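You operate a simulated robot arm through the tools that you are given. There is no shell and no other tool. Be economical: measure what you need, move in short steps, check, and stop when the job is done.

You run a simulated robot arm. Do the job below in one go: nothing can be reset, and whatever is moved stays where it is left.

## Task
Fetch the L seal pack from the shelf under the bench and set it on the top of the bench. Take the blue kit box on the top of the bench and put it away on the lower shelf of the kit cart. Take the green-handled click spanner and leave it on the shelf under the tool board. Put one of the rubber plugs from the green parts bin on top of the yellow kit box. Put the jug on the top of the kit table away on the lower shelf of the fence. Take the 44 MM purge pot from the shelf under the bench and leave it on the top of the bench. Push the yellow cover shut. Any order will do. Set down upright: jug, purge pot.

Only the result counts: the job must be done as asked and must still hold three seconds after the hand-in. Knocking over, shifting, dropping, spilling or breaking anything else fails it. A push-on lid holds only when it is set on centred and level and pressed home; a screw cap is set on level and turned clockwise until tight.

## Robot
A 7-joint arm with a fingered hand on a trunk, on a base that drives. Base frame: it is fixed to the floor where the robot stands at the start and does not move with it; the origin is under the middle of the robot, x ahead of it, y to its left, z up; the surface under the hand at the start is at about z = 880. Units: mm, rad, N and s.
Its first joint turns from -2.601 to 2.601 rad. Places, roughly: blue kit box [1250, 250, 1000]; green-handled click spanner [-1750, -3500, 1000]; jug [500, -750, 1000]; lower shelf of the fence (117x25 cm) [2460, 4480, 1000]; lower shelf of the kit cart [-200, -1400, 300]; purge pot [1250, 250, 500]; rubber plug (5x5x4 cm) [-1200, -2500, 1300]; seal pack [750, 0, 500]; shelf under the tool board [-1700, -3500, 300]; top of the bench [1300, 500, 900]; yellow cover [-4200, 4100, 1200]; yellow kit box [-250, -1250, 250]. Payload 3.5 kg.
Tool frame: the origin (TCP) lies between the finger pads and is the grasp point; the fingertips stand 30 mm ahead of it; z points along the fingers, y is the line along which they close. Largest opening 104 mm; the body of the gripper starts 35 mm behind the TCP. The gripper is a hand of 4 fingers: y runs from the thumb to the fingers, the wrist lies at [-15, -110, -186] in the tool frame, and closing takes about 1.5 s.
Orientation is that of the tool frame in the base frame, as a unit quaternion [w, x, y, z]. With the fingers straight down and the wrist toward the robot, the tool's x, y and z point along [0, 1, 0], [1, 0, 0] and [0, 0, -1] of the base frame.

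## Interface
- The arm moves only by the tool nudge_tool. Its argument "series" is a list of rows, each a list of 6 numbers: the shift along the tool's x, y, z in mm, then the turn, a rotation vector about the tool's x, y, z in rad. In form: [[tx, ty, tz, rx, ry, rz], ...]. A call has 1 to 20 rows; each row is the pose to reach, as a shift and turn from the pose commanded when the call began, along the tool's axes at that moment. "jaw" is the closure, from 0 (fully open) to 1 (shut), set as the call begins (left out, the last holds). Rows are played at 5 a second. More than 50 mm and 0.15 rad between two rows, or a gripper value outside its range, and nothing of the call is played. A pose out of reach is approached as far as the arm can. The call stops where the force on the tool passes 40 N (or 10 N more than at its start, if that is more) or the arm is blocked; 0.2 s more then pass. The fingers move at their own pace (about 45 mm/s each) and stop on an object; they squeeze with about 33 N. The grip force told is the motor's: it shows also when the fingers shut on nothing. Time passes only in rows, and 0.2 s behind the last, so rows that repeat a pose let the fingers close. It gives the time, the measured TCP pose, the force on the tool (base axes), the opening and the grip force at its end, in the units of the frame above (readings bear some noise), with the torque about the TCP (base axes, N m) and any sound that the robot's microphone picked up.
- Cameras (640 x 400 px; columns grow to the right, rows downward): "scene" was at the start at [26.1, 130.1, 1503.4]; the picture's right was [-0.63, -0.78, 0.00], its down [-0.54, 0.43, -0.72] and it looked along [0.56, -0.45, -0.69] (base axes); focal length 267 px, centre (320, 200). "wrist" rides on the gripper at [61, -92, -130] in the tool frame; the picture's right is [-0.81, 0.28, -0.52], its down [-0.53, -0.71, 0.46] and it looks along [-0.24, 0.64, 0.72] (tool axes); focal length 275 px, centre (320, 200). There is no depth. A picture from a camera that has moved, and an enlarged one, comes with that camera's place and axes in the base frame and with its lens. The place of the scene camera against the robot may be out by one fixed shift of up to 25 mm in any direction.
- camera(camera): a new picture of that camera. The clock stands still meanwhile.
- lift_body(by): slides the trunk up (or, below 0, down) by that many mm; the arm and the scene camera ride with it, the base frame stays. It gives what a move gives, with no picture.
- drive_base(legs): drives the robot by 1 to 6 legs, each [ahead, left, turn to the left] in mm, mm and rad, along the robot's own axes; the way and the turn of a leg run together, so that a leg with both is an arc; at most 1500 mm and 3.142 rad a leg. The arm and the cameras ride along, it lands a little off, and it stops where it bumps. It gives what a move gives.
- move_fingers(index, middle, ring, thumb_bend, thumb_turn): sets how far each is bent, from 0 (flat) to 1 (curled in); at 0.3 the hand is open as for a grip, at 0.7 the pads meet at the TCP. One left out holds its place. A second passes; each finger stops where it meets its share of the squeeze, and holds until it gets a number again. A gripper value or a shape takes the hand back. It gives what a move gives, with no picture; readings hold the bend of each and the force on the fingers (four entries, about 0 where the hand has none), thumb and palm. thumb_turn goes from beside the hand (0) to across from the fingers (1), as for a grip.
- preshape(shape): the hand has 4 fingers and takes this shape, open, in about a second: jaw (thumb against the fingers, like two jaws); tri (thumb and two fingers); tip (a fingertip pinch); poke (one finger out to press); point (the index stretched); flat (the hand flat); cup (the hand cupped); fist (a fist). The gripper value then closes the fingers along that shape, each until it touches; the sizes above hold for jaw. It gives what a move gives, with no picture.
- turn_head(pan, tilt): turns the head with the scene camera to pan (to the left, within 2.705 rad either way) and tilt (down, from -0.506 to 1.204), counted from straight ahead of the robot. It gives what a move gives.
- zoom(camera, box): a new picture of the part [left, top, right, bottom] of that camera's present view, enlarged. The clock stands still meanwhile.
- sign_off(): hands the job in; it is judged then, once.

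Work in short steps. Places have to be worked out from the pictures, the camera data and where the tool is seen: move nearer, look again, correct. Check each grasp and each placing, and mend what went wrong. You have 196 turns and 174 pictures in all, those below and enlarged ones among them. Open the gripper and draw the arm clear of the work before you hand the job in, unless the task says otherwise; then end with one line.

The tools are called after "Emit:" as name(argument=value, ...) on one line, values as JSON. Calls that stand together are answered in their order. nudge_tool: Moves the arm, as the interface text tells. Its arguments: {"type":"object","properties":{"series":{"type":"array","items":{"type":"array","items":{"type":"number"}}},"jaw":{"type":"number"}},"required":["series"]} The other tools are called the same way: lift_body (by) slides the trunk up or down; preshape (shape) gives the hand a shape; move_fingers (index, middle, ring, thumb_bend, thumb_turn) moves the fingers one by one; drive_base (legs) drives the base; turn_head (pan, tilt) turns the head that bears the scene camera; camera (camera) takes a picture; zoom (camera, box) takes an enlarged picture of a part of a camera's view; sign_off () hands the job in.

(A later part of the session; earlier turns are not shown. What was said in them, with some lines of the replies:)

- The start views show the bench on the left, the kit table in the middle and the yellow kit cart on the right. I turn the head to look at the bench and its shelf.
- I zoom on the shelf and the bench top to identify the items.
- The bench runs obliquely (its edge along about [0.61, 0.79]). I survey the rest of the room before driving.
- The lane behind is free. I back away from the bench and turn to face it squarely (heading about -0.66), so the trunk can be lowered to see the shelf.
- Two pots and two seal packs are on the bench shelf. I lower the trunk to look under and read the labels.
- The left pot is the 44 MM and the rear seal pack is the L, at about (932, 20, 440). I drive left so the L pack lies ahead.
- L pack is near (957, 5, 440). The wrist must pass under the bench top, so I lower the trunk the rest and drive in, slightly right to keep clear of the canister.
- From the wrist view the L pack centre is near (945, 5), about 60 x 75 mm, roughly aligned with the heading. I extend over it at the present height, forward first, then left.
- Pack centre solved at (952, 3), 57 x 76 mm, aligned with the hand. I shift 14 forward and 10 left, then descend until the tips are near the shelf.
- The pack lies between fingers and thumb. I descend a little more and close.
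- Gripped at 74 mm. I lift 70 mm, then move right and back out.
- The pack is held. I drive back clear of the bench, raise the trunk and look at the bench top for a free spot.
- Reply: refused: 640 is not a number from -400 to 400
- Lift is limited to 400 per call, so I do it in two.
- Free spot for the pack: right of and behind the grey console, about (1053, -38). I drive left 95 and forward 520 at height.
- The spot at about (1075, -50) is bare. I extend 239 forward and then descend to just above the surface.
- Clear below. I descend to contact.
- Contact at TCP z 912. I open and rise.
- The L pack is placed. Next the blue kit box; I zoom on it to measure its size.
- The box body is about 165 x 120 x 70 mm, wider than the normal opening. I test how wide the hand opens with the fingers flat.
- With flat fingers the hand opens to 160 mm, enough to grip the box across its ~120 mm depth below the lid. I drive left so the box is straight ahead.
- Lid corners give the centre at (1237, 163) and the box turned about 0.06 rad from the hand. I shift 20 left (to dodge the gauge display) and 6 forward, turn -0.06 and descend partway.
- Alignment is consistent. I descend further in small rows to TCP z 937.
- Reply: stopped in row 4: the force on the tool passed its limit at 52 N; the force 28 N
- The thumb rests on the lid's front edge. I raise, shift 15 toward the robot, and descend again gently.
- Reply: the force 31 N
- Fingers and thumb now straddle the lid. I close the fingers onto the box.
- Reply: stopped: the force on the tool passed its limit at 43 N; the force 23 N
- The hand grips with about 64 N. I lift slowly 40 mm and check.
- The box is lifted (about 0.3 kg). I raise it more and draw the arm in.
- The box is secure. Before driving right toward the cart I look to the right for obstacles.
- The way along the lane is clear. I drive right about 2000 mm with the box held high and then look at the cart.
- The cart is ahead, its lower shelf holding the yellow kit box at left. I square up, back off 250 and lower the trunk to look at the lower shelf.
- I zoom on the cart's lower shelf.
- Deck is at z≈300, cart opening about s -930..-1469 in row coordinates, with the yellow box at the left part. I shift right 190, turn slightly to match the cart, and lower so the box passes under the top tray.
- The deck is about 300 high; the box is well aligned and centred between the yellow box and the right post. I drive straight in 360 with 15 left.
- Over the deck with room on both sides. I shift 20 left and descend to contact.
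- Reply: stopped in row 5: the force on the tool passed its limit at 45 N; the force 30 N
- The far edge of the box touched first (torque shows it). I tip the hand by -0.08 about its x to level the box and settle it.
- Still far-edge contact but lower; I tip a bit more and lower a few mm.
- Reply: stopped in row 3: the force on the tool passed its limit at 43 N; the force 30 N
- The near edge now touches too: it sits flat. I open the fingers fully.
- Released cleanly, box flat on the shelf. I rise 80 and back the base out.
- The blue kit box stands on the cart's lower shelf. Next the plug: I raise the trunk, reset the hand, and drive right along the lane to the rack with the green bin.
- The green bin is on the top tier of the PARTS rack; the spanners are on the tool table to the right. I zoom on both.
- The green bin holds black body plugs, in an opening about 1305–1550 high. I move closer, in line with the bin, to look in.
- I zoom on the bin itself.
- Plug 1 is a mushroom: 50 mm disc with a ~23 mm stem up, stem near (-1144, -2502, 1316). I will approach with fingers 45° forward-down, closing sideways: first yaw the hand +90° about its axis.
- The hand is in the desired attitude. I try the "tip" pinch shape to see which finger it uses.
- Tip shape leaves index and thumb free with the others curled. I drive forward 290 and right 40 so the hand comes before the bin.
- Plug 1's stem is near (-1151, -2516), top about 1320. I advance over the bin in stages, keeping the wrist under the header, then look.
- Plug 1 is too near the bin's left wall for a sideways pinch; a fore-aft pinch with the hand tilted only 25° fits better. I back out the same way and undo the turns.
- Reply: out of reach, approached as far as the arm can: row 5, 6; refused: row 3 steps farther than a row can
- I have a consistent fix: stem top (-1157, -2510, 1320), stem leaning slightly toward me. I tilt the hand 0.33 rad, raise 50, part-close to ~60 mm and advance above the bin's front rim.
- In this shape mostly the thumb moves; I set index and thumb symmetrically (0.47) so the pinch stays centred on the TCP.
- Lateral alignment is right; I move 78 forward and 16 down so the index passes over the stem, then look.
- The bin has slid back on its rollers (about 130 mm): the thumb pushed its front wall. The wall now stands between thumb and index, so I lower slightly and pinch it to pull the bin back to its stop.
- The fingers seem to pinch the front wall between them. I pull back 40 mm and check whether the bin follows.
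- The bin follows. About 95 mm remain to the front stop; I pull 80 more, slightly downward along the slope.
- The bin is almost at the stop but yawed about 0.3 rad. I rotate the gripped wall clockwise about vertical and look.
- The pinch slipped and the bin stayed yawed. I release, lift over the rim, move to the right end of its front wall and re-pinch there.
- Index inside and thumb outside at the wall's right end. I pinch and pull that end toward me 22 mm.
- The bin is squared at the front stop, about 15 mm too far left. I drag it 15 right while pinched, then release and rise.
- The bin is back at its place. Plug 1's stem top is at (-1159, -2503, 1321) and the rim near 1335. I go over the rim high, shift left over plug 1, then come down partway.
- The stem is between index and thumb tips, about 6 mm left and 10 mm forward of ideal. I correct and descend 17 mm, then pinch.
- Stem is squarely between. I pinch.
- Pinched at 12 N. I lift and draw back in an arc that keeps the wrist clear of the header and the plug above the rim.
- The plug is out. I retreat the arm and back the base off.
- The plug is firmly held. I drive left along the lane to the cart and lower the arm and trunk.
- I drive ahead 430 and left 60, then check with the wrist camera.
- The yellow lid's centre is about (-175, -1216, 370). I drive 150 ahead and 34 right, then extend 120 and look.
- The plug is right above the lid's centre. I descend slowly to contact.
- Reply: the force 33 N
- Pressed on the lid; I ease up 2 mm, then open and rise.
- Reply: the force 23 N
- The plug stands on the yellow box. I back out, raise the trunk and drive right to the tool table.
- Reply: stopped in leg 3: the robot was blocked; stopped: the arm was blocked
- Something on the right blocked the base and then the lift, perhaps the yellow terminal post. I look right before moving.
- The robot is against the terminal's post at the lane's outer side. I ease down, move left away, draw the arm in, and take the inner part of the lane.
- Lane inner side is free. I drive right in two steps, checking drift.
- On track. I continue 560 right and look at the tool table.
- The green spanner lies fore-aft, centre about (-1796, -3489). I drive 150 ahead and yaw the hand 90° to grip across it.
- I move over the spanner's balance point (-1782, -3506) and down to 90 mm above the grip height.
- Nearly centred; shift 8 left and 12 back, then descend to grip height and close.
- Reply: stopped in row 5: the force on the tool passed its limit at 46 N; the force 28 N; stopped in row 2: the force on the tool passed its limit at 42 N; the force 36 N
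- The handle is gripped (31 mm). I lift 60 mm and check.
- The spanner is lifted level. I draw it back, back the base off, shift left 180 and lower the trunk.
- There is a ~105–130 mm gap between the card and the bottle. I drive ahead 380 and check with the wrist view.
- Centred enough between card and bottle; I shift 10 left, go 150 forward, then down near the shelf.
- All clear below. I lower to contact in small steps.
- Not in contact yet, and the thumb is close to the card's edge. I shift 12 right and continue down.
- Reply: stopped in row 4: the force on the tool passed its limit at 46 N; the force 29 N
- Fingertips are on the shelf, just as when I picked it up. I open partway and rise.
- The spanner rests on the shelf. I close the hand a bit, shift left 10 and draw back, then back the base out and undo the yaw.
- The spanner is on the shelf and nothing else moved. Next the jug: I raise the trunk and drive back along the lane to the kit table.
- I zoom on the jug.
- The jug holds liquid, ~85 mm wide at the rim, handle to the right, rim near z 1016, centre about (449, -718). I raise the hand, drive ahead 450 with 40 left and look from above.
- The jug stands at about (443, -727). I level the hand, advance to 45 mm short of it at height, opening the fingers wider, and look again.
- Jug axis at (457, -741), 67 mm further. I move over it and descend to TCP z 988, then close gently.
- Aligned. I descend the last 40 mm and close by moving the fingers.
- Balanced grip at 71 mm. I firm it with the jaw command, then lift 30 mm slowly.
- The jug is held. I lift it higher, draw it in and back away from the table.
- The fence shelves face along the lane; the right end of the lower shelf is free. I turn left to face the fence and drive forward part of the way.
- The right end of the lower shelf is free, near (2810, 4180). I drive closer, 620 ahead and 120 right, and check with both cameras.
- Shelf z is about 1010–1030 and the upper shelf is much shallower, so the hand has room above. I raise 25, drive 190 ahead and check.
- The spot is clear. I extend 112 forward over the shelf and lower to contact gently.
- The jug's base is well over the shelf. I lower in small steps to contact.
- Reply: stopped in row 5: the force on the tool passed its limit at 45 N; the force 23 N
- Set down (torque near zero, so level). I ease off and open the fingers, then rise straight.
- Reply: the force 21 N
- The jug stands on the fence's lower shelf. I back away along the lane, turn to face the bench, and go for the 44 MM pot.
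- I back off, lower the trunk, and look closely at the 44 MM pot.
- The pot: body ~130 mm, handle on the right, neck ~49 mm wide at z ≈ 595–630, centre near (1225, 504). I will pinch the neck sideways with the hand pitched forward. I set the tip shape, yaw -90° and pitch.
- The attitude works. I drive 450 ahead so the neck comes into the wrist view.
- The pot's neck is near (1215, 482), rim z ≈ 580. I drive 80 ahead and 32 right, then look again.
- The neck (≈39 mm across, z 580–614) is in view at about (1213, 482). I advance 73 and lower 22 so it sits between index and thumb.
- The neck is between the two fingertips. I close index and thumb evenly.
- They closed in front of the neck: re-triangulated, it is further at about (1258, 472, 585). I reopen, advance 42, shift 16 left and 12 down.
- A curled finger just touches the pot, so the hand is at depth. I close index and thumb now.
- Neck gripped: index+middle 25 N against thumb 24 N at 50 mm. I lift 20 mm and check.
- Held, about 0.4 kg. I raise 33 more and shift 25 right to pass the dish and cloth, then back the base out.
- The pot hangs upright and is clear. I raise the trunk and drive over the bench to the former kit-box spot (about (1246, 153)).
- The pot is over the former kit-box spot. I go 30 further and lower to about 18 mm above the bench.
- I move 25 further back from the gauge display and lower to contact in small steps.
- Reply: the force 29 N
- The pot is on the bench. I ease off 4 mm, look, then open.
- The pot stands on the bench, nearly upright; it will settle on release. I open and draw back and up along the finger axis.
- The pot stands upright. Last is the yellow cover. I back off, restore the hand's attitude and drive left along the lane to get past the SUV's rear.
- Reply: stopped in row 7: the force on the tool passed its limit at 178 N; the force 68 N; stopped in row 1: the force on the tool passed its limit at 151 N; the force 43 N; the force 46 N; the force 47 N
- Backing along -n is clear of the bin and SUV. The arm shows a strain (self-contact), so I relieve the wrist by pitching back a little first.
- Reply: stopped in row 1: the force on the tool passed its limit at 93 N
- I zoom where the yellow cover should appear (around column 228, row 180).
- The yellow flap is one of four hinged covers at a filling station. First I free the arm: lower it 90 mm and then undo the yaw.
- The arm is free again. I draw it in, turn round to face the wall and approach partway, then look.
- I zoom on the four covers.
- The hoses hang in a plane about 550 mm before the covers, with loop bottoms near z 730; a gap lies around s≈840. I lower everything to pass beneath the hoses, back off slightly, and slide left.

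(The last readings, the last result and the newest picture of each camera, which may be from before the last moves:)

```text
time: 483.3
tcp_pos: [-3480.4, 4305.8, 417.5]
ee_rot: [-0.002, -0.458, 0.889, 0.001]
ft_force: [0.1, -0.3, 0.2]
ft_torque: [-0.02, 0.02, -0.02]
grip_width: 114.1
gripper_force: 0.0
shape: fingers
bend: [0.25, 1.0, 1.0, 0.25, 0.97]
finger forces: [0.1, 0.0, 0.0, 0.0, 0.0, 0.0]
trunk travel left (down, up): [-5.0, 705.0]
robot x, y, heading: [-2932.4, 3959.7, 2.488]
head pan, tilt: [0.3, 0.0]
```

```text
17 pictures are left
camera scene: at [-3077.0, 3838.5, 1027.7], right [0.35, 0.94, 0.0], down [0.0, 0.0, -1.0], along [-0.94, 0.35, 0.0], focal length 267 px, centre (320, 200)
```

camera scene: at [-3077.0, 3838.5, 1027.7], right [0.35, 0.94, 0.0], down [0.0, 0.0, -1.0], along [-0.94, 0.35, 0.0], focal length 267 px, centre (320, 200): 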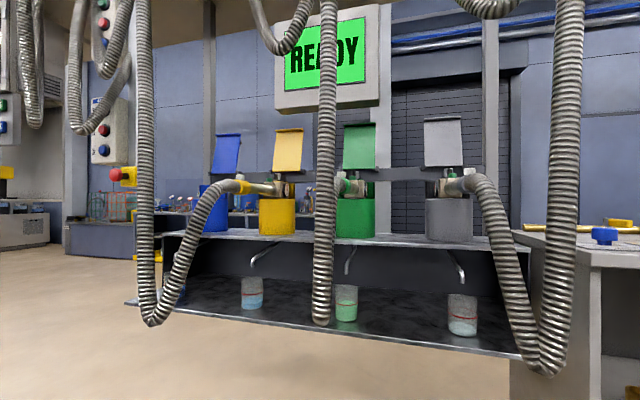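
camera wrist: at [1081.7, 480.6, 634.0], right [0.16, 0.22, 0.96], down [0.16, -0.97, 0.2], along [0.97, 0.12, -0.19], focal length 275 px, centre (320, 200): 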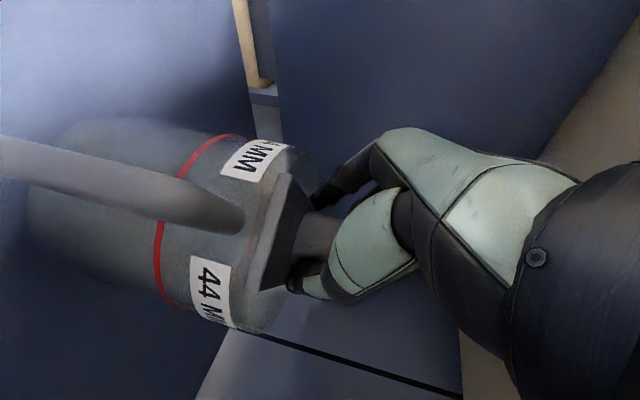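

Now the geometry is clear: each cover is hinged at its bottom (z≈1145) and leans back ~14°, so it must be swung forward from behind; the screen hangs just above its right part, so I'll hook its top-left corner. I slide left to s≈950 beneath the hoses, then raise in the gap.

Emit:
drive_base(legs=[[0, 450, 0]])

Emit:
lift_body(by=400)

Emit:
lift_body(by=300)

Emit:
turn_head(pan=0.35, tilt=0.45)

Emit:
camera(camera="scene")

```text
time: 486.0
tcp_pos: [-3761.6, 3939.8, 418.1]
ee_rot: [-0.001, -0.459, 0.888, 0.0]
ft_force: [-0.7, -0.1, 0.1]
ft_torque: [-0.02, 0.0, 0.01]
grip_width: 114.3
gripper_force: 0.1
shape: fingers
bend: [0.25, 1.0, 1.0, 0.25, 0.97]
finger forces: [0.0, 0.0, 0.0, 0.0, 0.0, 0.0]
trunk travel left (down, up): [-5.0, 705.0]
robot x, y, heading: [-3212.7, 3592.5, 2.486]
head pan, tilt: [0.3, 0.0]
```

```text
time: 489.9
tcp_pos: [-3762.1, 3940.4, 816.7]
ee_rot: [-0.001, -0.459, 0.888, 0.0]
ft_force: [-0.2, -0.5, 0.2]
ft_torque: [0.0, 0.03, -0.02]
grip_width: 114.5
gripper_force: 0.0
shape: fingers
bend: [0.25, 1.0, 1.0, 0.25, 0.97]
finger forces: [0.0, 0.0, 0.0, 0.0, 0.0, 0.0]
trunk travel left (down, up): [-405.0, 305.0]
robot x, y, heading: [-3213.5, 3593.1, 2.488]
head pan, tilt: [0.3, 0.0]
```

```text
time: 492.9
tcp_pos: [-3762.0, 3941.1, 1117.2]
ee_rot: [0.0, -0.46, 0.888, 0.001]
ft_force: [-0.3, -0.1, 0.3]
ft_torque: [-0.01, 0.01, 0.01]
grip_width: 114.3
gripper_force: 0.0
shape: fingers
bend: [0.25, 1.0, 1.0, 0.25, 0.97]
finger forces: [0.0, 0.1, 0.1, 0.0, 0.1, 0.1]
trunk travel left (down, up): [-705.0, 5.0]
robot x, y, heading: [-3211.4, 3589.7, 2.487]
head pan, tilt: [0.3, 0.0]
```

```text
time: 493.8
tcp_pos: [-3762.7, 3940.6, 1116.4]
ee_rot: [0.0, -0.459, 0.888, 0.001]
ft_force: [0.4, 0.6, 1.3]
ft_torque: [-0.02, 0.01, -0.01]
grip_width: 114.3
gripper_force: 0.1
shape: fingers
bend: [0.25, 1.0, 1.0, 0.25, 0.97]
finger forces: [0.1, 0.0, 0.0, 0.0, 0.0, 0.0]
trunk travel left (down, up): [-705.0, 5.0]
robot x, y, heading: [-3211.0, 3591.2, 2.489]
head pan, tilt: [0.351, 0.45]
```

```text
16 pictures are left
camera scene: at [-3360.5, 3469.2, 1686.2], right [0.3, 0.95, 0.0], down [0.41, -0.13, -0.9], along [-0.86, 0.27, -0.43], focal length 267 px, centre (320, 200)
```

scene: 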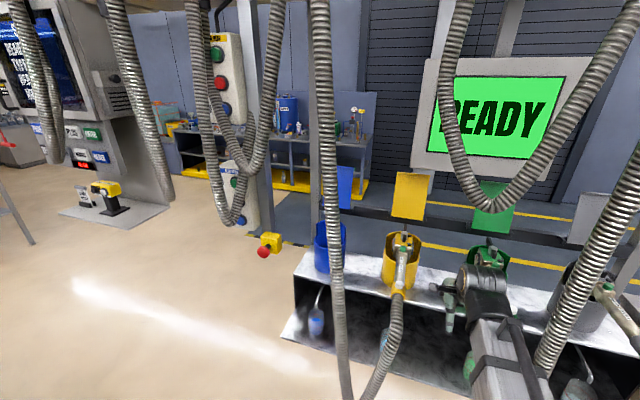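

A hose loop hangs at about s=968, z≈1400 above the arm, so I must go left before rising. I take the "point" shape, drive 100 ahead, then move the hand left 140 while rising.

Emit:
preshape(shape="point")

Emit:
drive_base(legs=[[100, 0, 0]])

Emit:
nudge_tool(series=[[45, 0, 0, 0, 0, 0], [90, 0, -15, 0, 0, 0], [130, 0, -40, 0, 0, 0], [145, 0, -85, 0, 0, 0], [145, 0, -130, 0, 0, 0], [145, 0, -175, 0, 0, 0], [145, 0, -215, 0, 0, 0]])

Emit:
camera(camera="scene")

Emit:
camera(camera="wrist")

```text
time: 494.6
tcp_pos: [-3763.1, 3939.7, 1116.7]
ee_rot: [-0.001, -0.46, 0.888, 0.0]
ft_force: [-0.1, -0.1, -1.0]
ft_torque: [0.02, -0.03, 0.02]
grip_width: 96.1
gripper_force: 0.2
shape: point
bend: [0.2, 1.0, 1.0, 0.98, 0.88]
finger forces: [0.1, 0.0, 0.1, 0.0, 0.0, 0.0]
trunk travel left (down, up): [-705.0, 5.0]
robot x, y, heading: [-3208.8, 3593.6, 2.484]
head pan, tilt: [0.351, 0.45]
```

```text
time: 495.8
tcp_pos: [-3840.4, 4001.1, 1116.5]
ee_rot: [-0.001, -0.46, 0.888, 0.0]
ft_force: [-0.5, -0.5, 0.2]
ft_torque: [0.0, 0.0, 0.0]
grip_width: 95.8
gripper_force: 0.0
shape: point
bend: [0.2, 1.0, 1.0, 0.98, 0.88]
finger forces: [0.0, 0.0, 0.0, 0.1, 0.0, 0.0]
trunk travel left (down, up): [-705.0, 5.0]
robot x, y, heading: [-3291.0, 3651.8, 2.487]
head pan, tilt: [0.351, 0.45]
```

```text
time: 497.4
tcp_pos: [-3924.3, 3880.4, 1332.8]
ee_rot: [-0.001, -0.46, 0.888, 0.001]
ft_force: [0.7, 0.2, 0.8]
ft_torque: [-0.01, 0.0, 0.01]
grip_width: 0.0
gripper_force: 0.1
shape: point
bend: [0.2, 1.0, 1.0, 0.98, 0.88]
finger forces: [0.1, 0.0, 0.1, 0.0, 0.1, 0.1]
trunk travel left (down, up): [-705.0, 5.0]
robot x, y, heading: [-3293.2, 3651.5, 2.488]
head pan, tilt: [0.351, 0.45]
```

```text
15 pictures are left
camera scene: at [-3438.4, 3528.8, 1686.0], right [0.3, 0.95, 0.0], down [0.42, -0.13, -0.9], along [-0.86, 0.27, -0.44], focal length 267 px, centre (320, 200)
```

scene: 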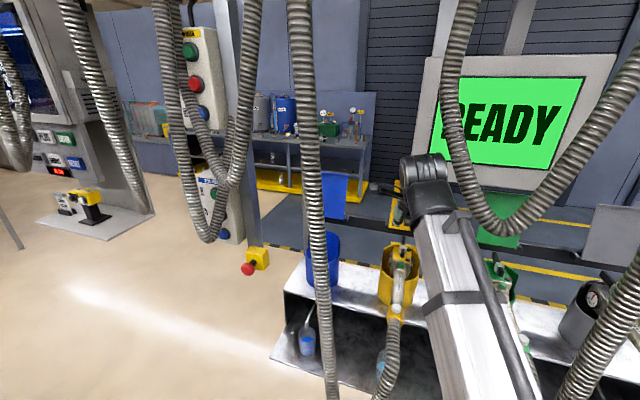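

```text
14 pictures are left
camera wrist: at [-3884.1, 3777.2, 1463.0], right [0.24, 0.82, 0.52], down [0.89, 0.02, -0.46], along [-0.39, 0.57, -0.72], focal length 275 px, centre (320, 200)
```

wrist: 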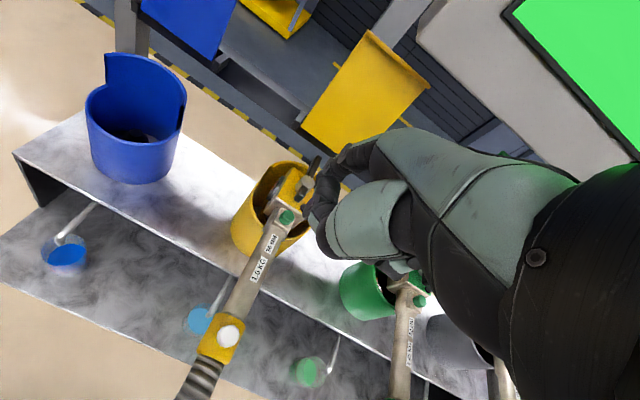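

The wrist view fixes the cover at s 700–818, top d≈-5815, z≈1330, with the screen's left edge at s≈740. I drive 120 ahead, lean the hand 0.35 rad so the index points down-right, and move it left of the cover's corner.

Emit:
drive_base(legs=[[120, 0, 0]])

Emit:
nudge_tool(series=[[0, 0, 0, 0, -0.12, 0], [0, 0, 0, 0, -0.24, 0], [0, 0, 0, 0, -0.35, 0]])

Emit:
nudge_tool(series=[[32, 0, -18, 0, 0, 0], [60, 0, -36, 0, 0, 0], [60, 45, -36, 0, 0, 0], [60, 90, -36, 0, 0, 0]])

Emit:
camera(camera="wrist")

```text
time: 498.6
tcp_pos: [-4019.4, 3953.0, 1330.4]
ee_rot: [0.0, -0.46, 0.888, -0.001]
ft_force: [-0.3, 0.4, -0.4]
ft_torque: [-0.01, 0.0, 0.01]
grip_width: 0.0
gripper_force: 0.1
shape: point
bend: [0.2, 1.0, 1.0, 0.98, 0.88]
finger forces: [0.0, 0.0, 0.0, 0.0, 0.0, 0.0]
trunk travel left (down, up): [-705.0, 5.0]
robot x, y, heading: [-3385.9, 3721.3, 2.489]
head pan, tilt: [0.351, 0.45]
```

```text
time: 499.4
tcp_pos: [-4020.1, 3951.7, 1332.2]
ee_rot: [0.155, -0.452, 0.875, 0.081]
ft_force: [0.5, 0.9, 0.0]
ft_torque: [0.03, -0.03, 0.02]
grip_width: 0.0
gripper_force: 0.1
shape: point
bend: [0.2, 1.0, 1.0, 0.98, 0.88]
finger forces: [0.0, 0.1, 0.0, 0.1, 0.0, 0.0]
trunk travel left (down, up): [-705.0, 5.0]
robot x, y, heading: [-3384.5, 3725.8, 2.491]
head pan, tilt: [0.351, 0.45]
```

```text
time: 500.4
tcp_pos: [-4132.8, 3944.1, 1342.7]
ee_rot: [0.154, -0.453, 0.874, 0.08]
ft_force: [-0.6, 0.0, 0.0]
ft_torque: [0.0, -0.03, 0.02]
grip_width: 0.0
gripper_force: 0.1
shape: point
bend: [0.2, 1.0, 1.0, 0.98, 0.88]
finger forces: [0.0, 0.0, 0.0, 0.0, 0.0, 0.1]
trunk travel left (down, up): [-705.0, 5.0]
robot x, y, heading: [-3387.4, 3722.0, 2.488]
head pan, tilt: [0.351, 0.45]
```

```text
13 pictures are left
camera wrist: at [-4116.0, 3807.7, 1443.9], right [0.11, 0.64, 0.76], down [0.96, 0.12, -0.25], along [-0.25, 0.76, -0.6], focal length 275 px, centre (320, 200)
```

wrist: 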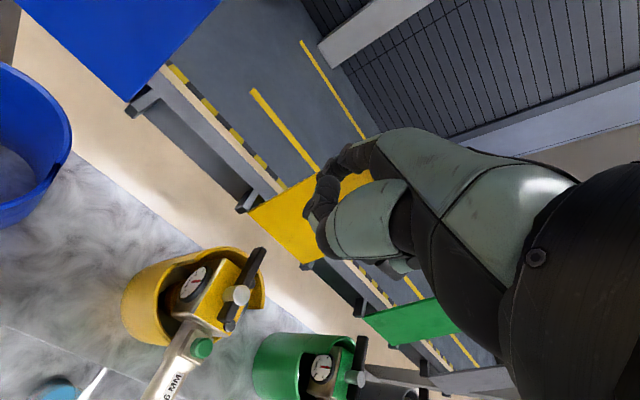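

The index tip is left of the cover, 100 mm short of its plane. I go forward 107, then 50 right so the fingertip is behind the cover's corner.

Emit:
nudge_tool(series=[[0, 45, 0, 0, 0, 0], [0, 85, 0, 0, 0, 0], [0, 107, 0, 0, 0, 0], [-16, 107, 6, 0, 0, 0], [-32, 107, 12, 0, 0, 0], [-47, 107, 17, 0, 0, 0]])

Emit:
camera(camera="wrist")

Emit:
zoom(camera="scene", box=[320, 120, 480, 260])

```text
time: 501.8
tcp_pos: [-4193.8, 4047.0, 1346.1]
ee_rot: [0.155, -0.455, 0.873, 0.08]
ft_force: [-9.8, -11.3, -3.8]
ft_torque: [0.33, -0.3, 0.02]
grip_width: 0.1
gripper_force: 0.0
shape: point
bend: [0.2, 1.0, 1.0, 0.98, 0.88]
finger forces: [0.0, 0.0, 14.2, 0.0, 0.0, 0.0]
trunk travel left (down, up): [-705.0, 5.0]
robot x, y, heading: [-3381.3, 3721.9, 2.489]
head pan, tilt: [0.351, 0.45]
```

```text
12 pictures are left
camera wrist: at [-4177.4, 3911.1, 1447.3], right [0.11, 0.64, 0.76], down [0.96, 0.13, -0.25], along [-0.25, 0.76, -0.6], focal length 275 px, centre (320, 200)
```

wrist: 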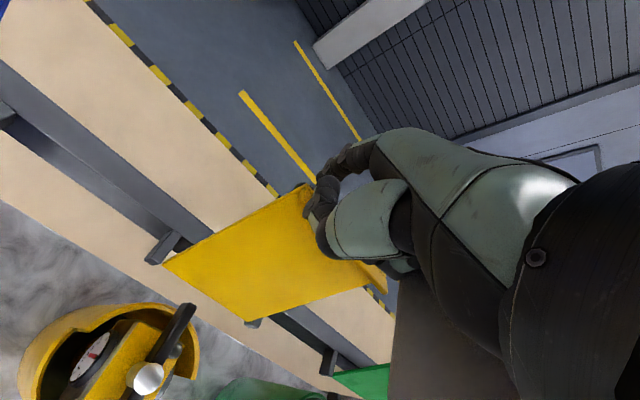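

```text
2.86 times, centred on (400, 190) of scene
camera zoom: at [-3535.7, 3598.4, 1685.5], right [0.3, 0.96, 0.0], down [0.42, -0.13, -0.9], along [-0.86, 0.27, -0.44], focal length 762 px, centre (91, 229)
```

zoom: 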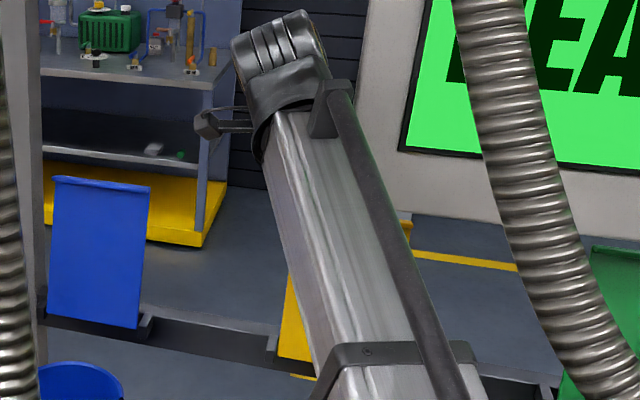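

The fingertip is behind the cover (the ring knuckle just brushes something on the right). I shift 7 left and pull toward me along the cover's arc.

Emit:
nudge_tool(series=[[7, 0, -2, 0, 0, 0], [7, -20, -2, 0, 0, 0], [7, -50, -2, 0, 0, 0], [10, -90, 5, 0, 0, 0], [14, -130, 18, 0, 0, 0]])

Emit:
camera(camera="wrist")

```text
time: 503.0
tcp_pos: [-4089.3, 3971.4, 1322.2]
ee_rot: [0.155, -0.452, 0.875, 0.08]
ft_force: [0.6, -0.7, 0.6]
ft_torque: [-0.01, -0.01, -0.03]
grip_width: 96.0
gripper_force: 0.2
shape: point
bend: [0.2, 1.0, 1.0, 0.98, 0.88]
finger forces: [0.5, 0.0, 0.0, 0.0, 0.1, 0.0]
trunk travel left (down, up): [-705.0, 5.0]
robot x, y, heading: [-3384.3, 3727.1, 2.489]
head pan, tilt: [0.351, 0.45]
```

```text
10 pictures are left
camera wrist: at [-4073.2, 3834.9, 1423.8], right [0.11, 0.63, 0.76], down [0.96, 0.12, -0.25], along [-0.25, 0.76, -0.6], focal length 275 px, centre (320, 200)
```

wrist: 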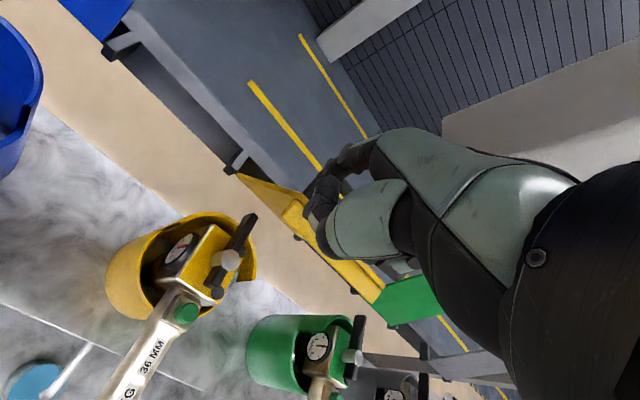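

The cover is swinging forward with the finger. I continue along the arc, over and down.

Emit:
nudge_tool(series=[[5, -20, 14, 0, 0, 0], [11, -40, 31, 0, 0, 0], [17, -56, 49, 0, 0, 0], [24, -70, 67, 0, 0, 0], [30, -80, 84, 0, 0, 0], [37, -88, 101, 0, 0, 0]])

Emit:
camera(camera="wrist")

```text
time: 504.4
tcp_pos: [-4015.4, 3919.2, 1214.3]
ee_rot: [0.154, -0.453, 0.874, 0.08]
ft_force: [0.0, -0.3, -1.2]
ft_torque: [-0.03, -0.03, 0.0]
grip_width: 95.8
gripper_force: 0.1
shape: point
bend: [0.2, 1.0, 1.0, 0.98, 0.88]
finger forces: [0.6, 0.1, 0.1, 0.1, 0.1, 0.1]
trunk travel left (down, up): [-705.0, 5.0]
robot x, y, heading: [-3388.0, 3727.2, 2.487]
head pan, tilt: [0.351, 0.45]
```

```text
9 pictures are left
camera wrist: at [-3999.6, 3781.5, 1316.2], right [0.11, 0.64, 0.76], down [0.96, 0.13, -0.25], along [-0.25, 0.76, -0.6], focal length 275 px, centre (320, 200)
```

wrist: 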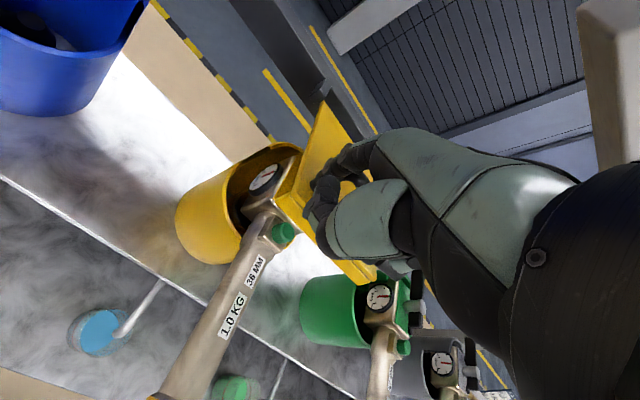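

The lid is nearly down. I press on downward until it meets its stop.

Emit:
nudge_tool(series=[[5, -2, 14, 0, 0, 0], [10, -4, 28, 0, 0, 0], [13, -4, 36, 0, 0, 0], [15, -4, 42, 0, 0, 0], [17, -4, 48, 0, 0, 0], [19, -4, 54, 0, 0, 0]])

Emit:
camera(camera="wrist")

```text
time: 506.0
tcp_pos: [-4011.8, 3914.8, 1163.3]
ee_rot: [0.151, -0.454, 0.874, 0.085]
ft_force: [5.3, -9.2, 25.9]
ft_torque: [1.15, 1.76, 0.37]
grip_width: 0.0
gripper_force: 0.1
shape: point
bend: [0.13, 1.0, 1.0, 0.98, 0.88]
finger forces: [31.4, 0.0, 0.0, 0.0, 0.0, 0.0]
trunk travel left (down, up): [-705.0, 5.0]
robot x, y, heading: [-3383.1, 3725.1, 2.49]
head pan, tilt: [0.351, 0.45]
stopped in row 6: the force on the tool passed its limit at 43 N (the readings are from after the stop); the commanded pose is now the measured one
```

```text
8 pictures are left
camera wrist: at [-3994.6, 3777.7, 1263.3], right [0.12, 0.63, 0.77], down [0.96, 0.13, -0.26], along [-0.26, 0.76, -0.59], focal length 275 px, centre (320, 200)
```

wrist: 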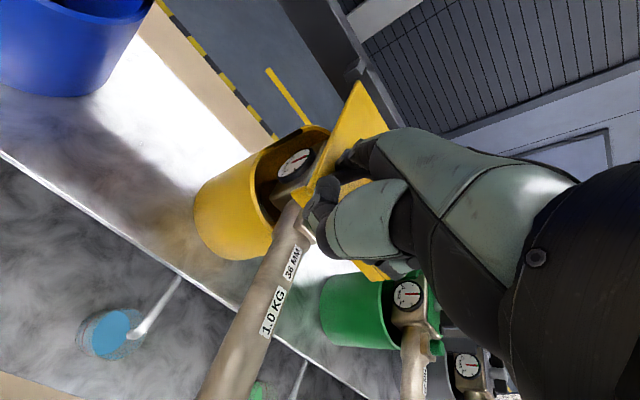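

The lid met a firm stop with 31 N. I rise and look at it from both cameras.

Emit:
nudge_tool(series=[[-8, 0, -22, 0, 0, 0], [-20, 0, -55, 0, 0, 0], [-30, -30, -85, 0, 0, 0]])

Emit:
camera(camera="wrist")

Emit:
zoom(camera="scene", box=[300, 140, 540, 330])

```text
time: 506.8
tcp_pos: [-3989.2, 3897.0, 1249.4]
ee_rot: [0.154, -0.452, 0.875, 0.081]
ft_force: [-0.5, -0.2, -0.3]
ft_torque: [-0.02, -0.01, -0.02]
grip_width: 95.8
gripper_force: 0.0
shape: point
bend: [0.2, 1.0, 1.0, 0.98, 0.88]
finger forces: [0.0, 0.0, 0.0, 0.1, 0.1, 0.0]
trunk travel left (down, up): [-705.0, 5.0]
robot x, y, heading: [-3383.8, 3724.3, 2.484]
head pan, tilt: [0.351, 0.45]
```

```text
7 pictures are left
camera wrist: at [-3972.5, 3760.7, 1351.2], right [0.11, 0.64, 0.76], down [0.96, 0.13, -0.25], along [-0.25, 0.76, -0.6], focal length 275 px, centre (320, 200)
```

wrist: 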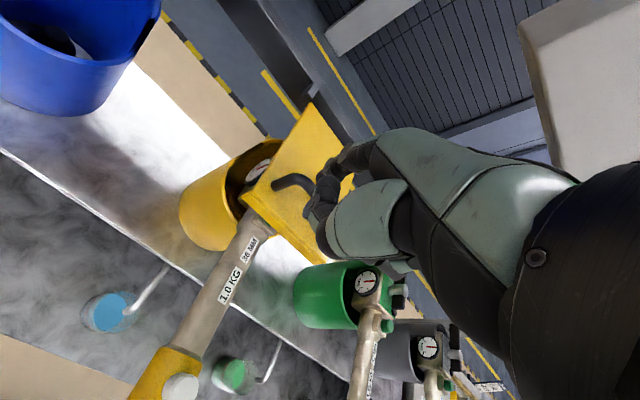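

```text
2.11 times, centred on (420, 235) of scene
camera zoom: at [-3531.9, 3600.2, 1686.0], right [0.3, 0.95, 0.0], down [0.41, -0.13, -0.9], along [-0.86, 0.27, -0.43], focal length 561 px, centre (110, 126)
```

zoom: 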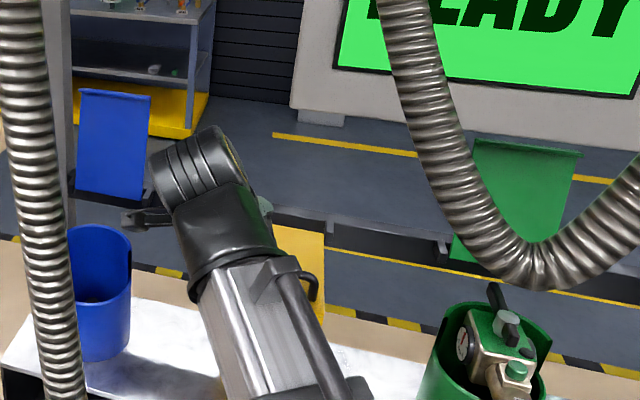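

The lid now lies level (hinge and front edge both at z≈1139), shut on its stop with its handle uppermost. I undo the lean, shift right, and withdraw the way I came.

Emit:
nudge_tool(series=[[-12, -10, -10, 0, 0.12, 0], [-24, -20, -20, 0, 0.24, 0], [-28, -30, -25, 0, 0.35, 0]])

Emit:
drive_base(legs=[[-110, 0, 0]])

Emit:
camera(camera="scene")

```text
time: 507.6
tcp_pos: [-3954.3, 3896.1, 1283.2]
ee_rot: [-0.002, -0.461, 0.888, 0.0]
ft_force: [0.3, 0.3, -0.9]
ft_torque: [-0.02, 0.04, 0.0]
grip_width: 96.0
gripper_force: 0.1
shape: point
bend: [0.2, 1.0, 1.0, 0.98, 0.88]
finger forces: [0.0, 0.0, 0.1, 0.1, 0.0, 0.0]
trunk travel left (down, up): [-705.0, 5.0]
robot x, y, heading: [-3382.4, 3725.8, 2.485]
head pan, tilt: [0.351, 0.45]
```

```text
time: 508.8
tcp_pos: [-3867.6, 3829.0, 1283.2]
ee_rot: [-0.002, -0.461, 0.887, 0.002]
ft_force: [0.5, -1.1, 0.5]
ft_torque: [0.03, 0.01, -0.01]
grip_width: 95.9
gripper_force: 0.1
shape: point
bend: [0.2, 1.0, 1.0, 0.98, 0.88]
finger forces: [0.1, 0.0, 0.0, 0.0, 0.0, 0.0]
trunk travel left (down, up): [-705.0, 5.0]
robot x, y, heading: [-3296.4, 3655.1, 2.49]
head pan, tilt: [0.351, 0.45]
```

```text
5 pictures are left
camera scene: at [-3443.5, 3532.5, 1686.1], right [0.3, 0.95, 0.0], down [0.41, -0.13, -0.9], along [-0.86, 0.27, -0.43], focal length 267 px, centre (320, 200)
```

scene: 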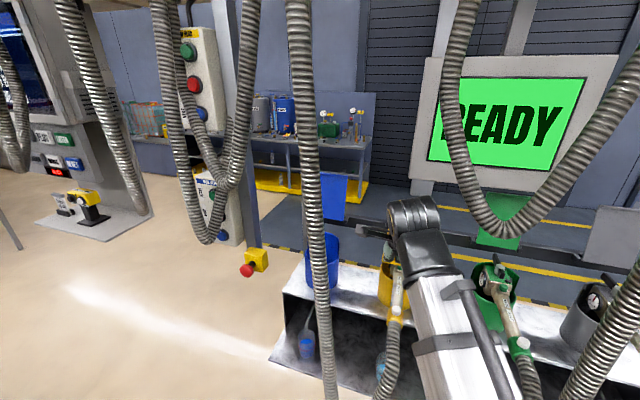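

The yellow cover no longer stands up and nothing was disturbed. I lower the hand, move it right beneath the loop, back out, and take a last look.

Emit:
nudge_tool(series=[[0, 0, 45, 0, 0, 0], [0, 0, 90, 0, 0, 0], [0, 0, 135, 0, 0, 0], [-30, 0, 165, 0, 0, 0], [-75, 0, 170, 0, 0, 0], [-120, 0, 170, 0, 0, 0], [-145, 0, 170, 0, 0, 0]])

Emit:
drive_base(legs=[[-110, 0, 0]])

Emit:
preshape(shape="jaw")

Emit:
zoom(camera="scene", box=[300, 140, 540, 330])

```text
time: 510.4
tcp_pos: [-3783.8, 3946.8, 1112.0]
ee_rot: [-0.001, -0.461, 0.888, 0.002]
ft_force: [1.1, 0.4, -0.7]
ft_torque: [0.03, 0.0, 0.02]
grip_width: 0.0
gripper_force: 0.2
shape: point
bend: [0.2, 1.0, 1.0, 0.98, 0.88]
finger forces: [0.0, 0.0, 0.0, 0.0, 0.0, 0.1]
trunk travel left (down, up): [-705.0, 5.0]
robot x, y, heading: [-3300.7, 3659.0, 2.49]
head pan, tilt: [0.351, 0.45]
```

```text
time: 511.6
tcp_pos: [-3695.3, 3880.0, 1112.2]
ee_rot: [-0.002, -0.461, 0.888, 0.002]
ft_force: [-0.7, -0.1, -0.1]
ft_torque: [-0.02, 0.06, -0.01]
grip_width: 0.0
gripper_force: 0.0
shape: point
bend: [0.2, 1.0, 1.0, 0.98, 0.88]
finger forces: [0.1, 0.1, 0.1, 0.1, 0.0, 0.0]
trunk travel left (down, up): [-705.0, 5.0]
robot x, y, heading: [-3209.1, 3591.4, 2.497]
head pan, tilt: [0.351, 0.45]
```

```text
time: 512.5
tcp_pos: [-3696.6, 3880.9, 1111.6]
ee_rot: [-0.001, -0.461, 0.887, 0.002]
ft_force: [-0.2, 0.1, 0.6]
ft_torque: [-0.02, 0.0, 0.0]
grip_width: 103.6
gripper_force: 0.0
shape: jaw
bend: [0.3, 0.3, 0.3, 0.3, 0.97]
finger forces: [0.1, 0.0, 0.0, 0.1, 0.0, 0.1]
trunk travel left (down, up): [-705.0, 5.0]
robot x, y, heading: [-3208.4, 3590.7, 2.489]
head pan, tilt: [0.351, 0.45]
```

```text
2.11 times, centred on (420, 235) of scene
camera zoom: at [-3358.4, 3467.5, 1686.1], right [0.3, 0.96, 0.0], down [0.42, -0.13, -0.9], along [-0.86, 0.27, -0.44], focal length 561 px, centre (110, 126)
```

zoom: 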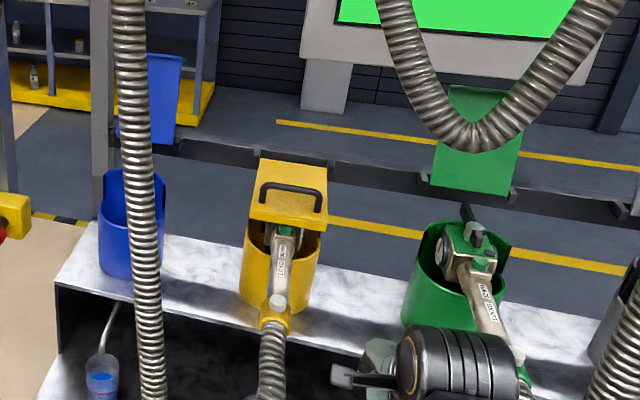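

The yellow cover lies shut over its holster, handle up, and the arm is clear with the hand open. All seven parts are done, so I hand in.

Emit:
sign_off()

```text
The job is handed in.
```

All seven parts of the job are done and handed in. On the way I pushed the green parts bin about 130 mm back on its rollers, then pulled it to its front stop again, close to where it started; I also bumped the yellow terminal post while driving.
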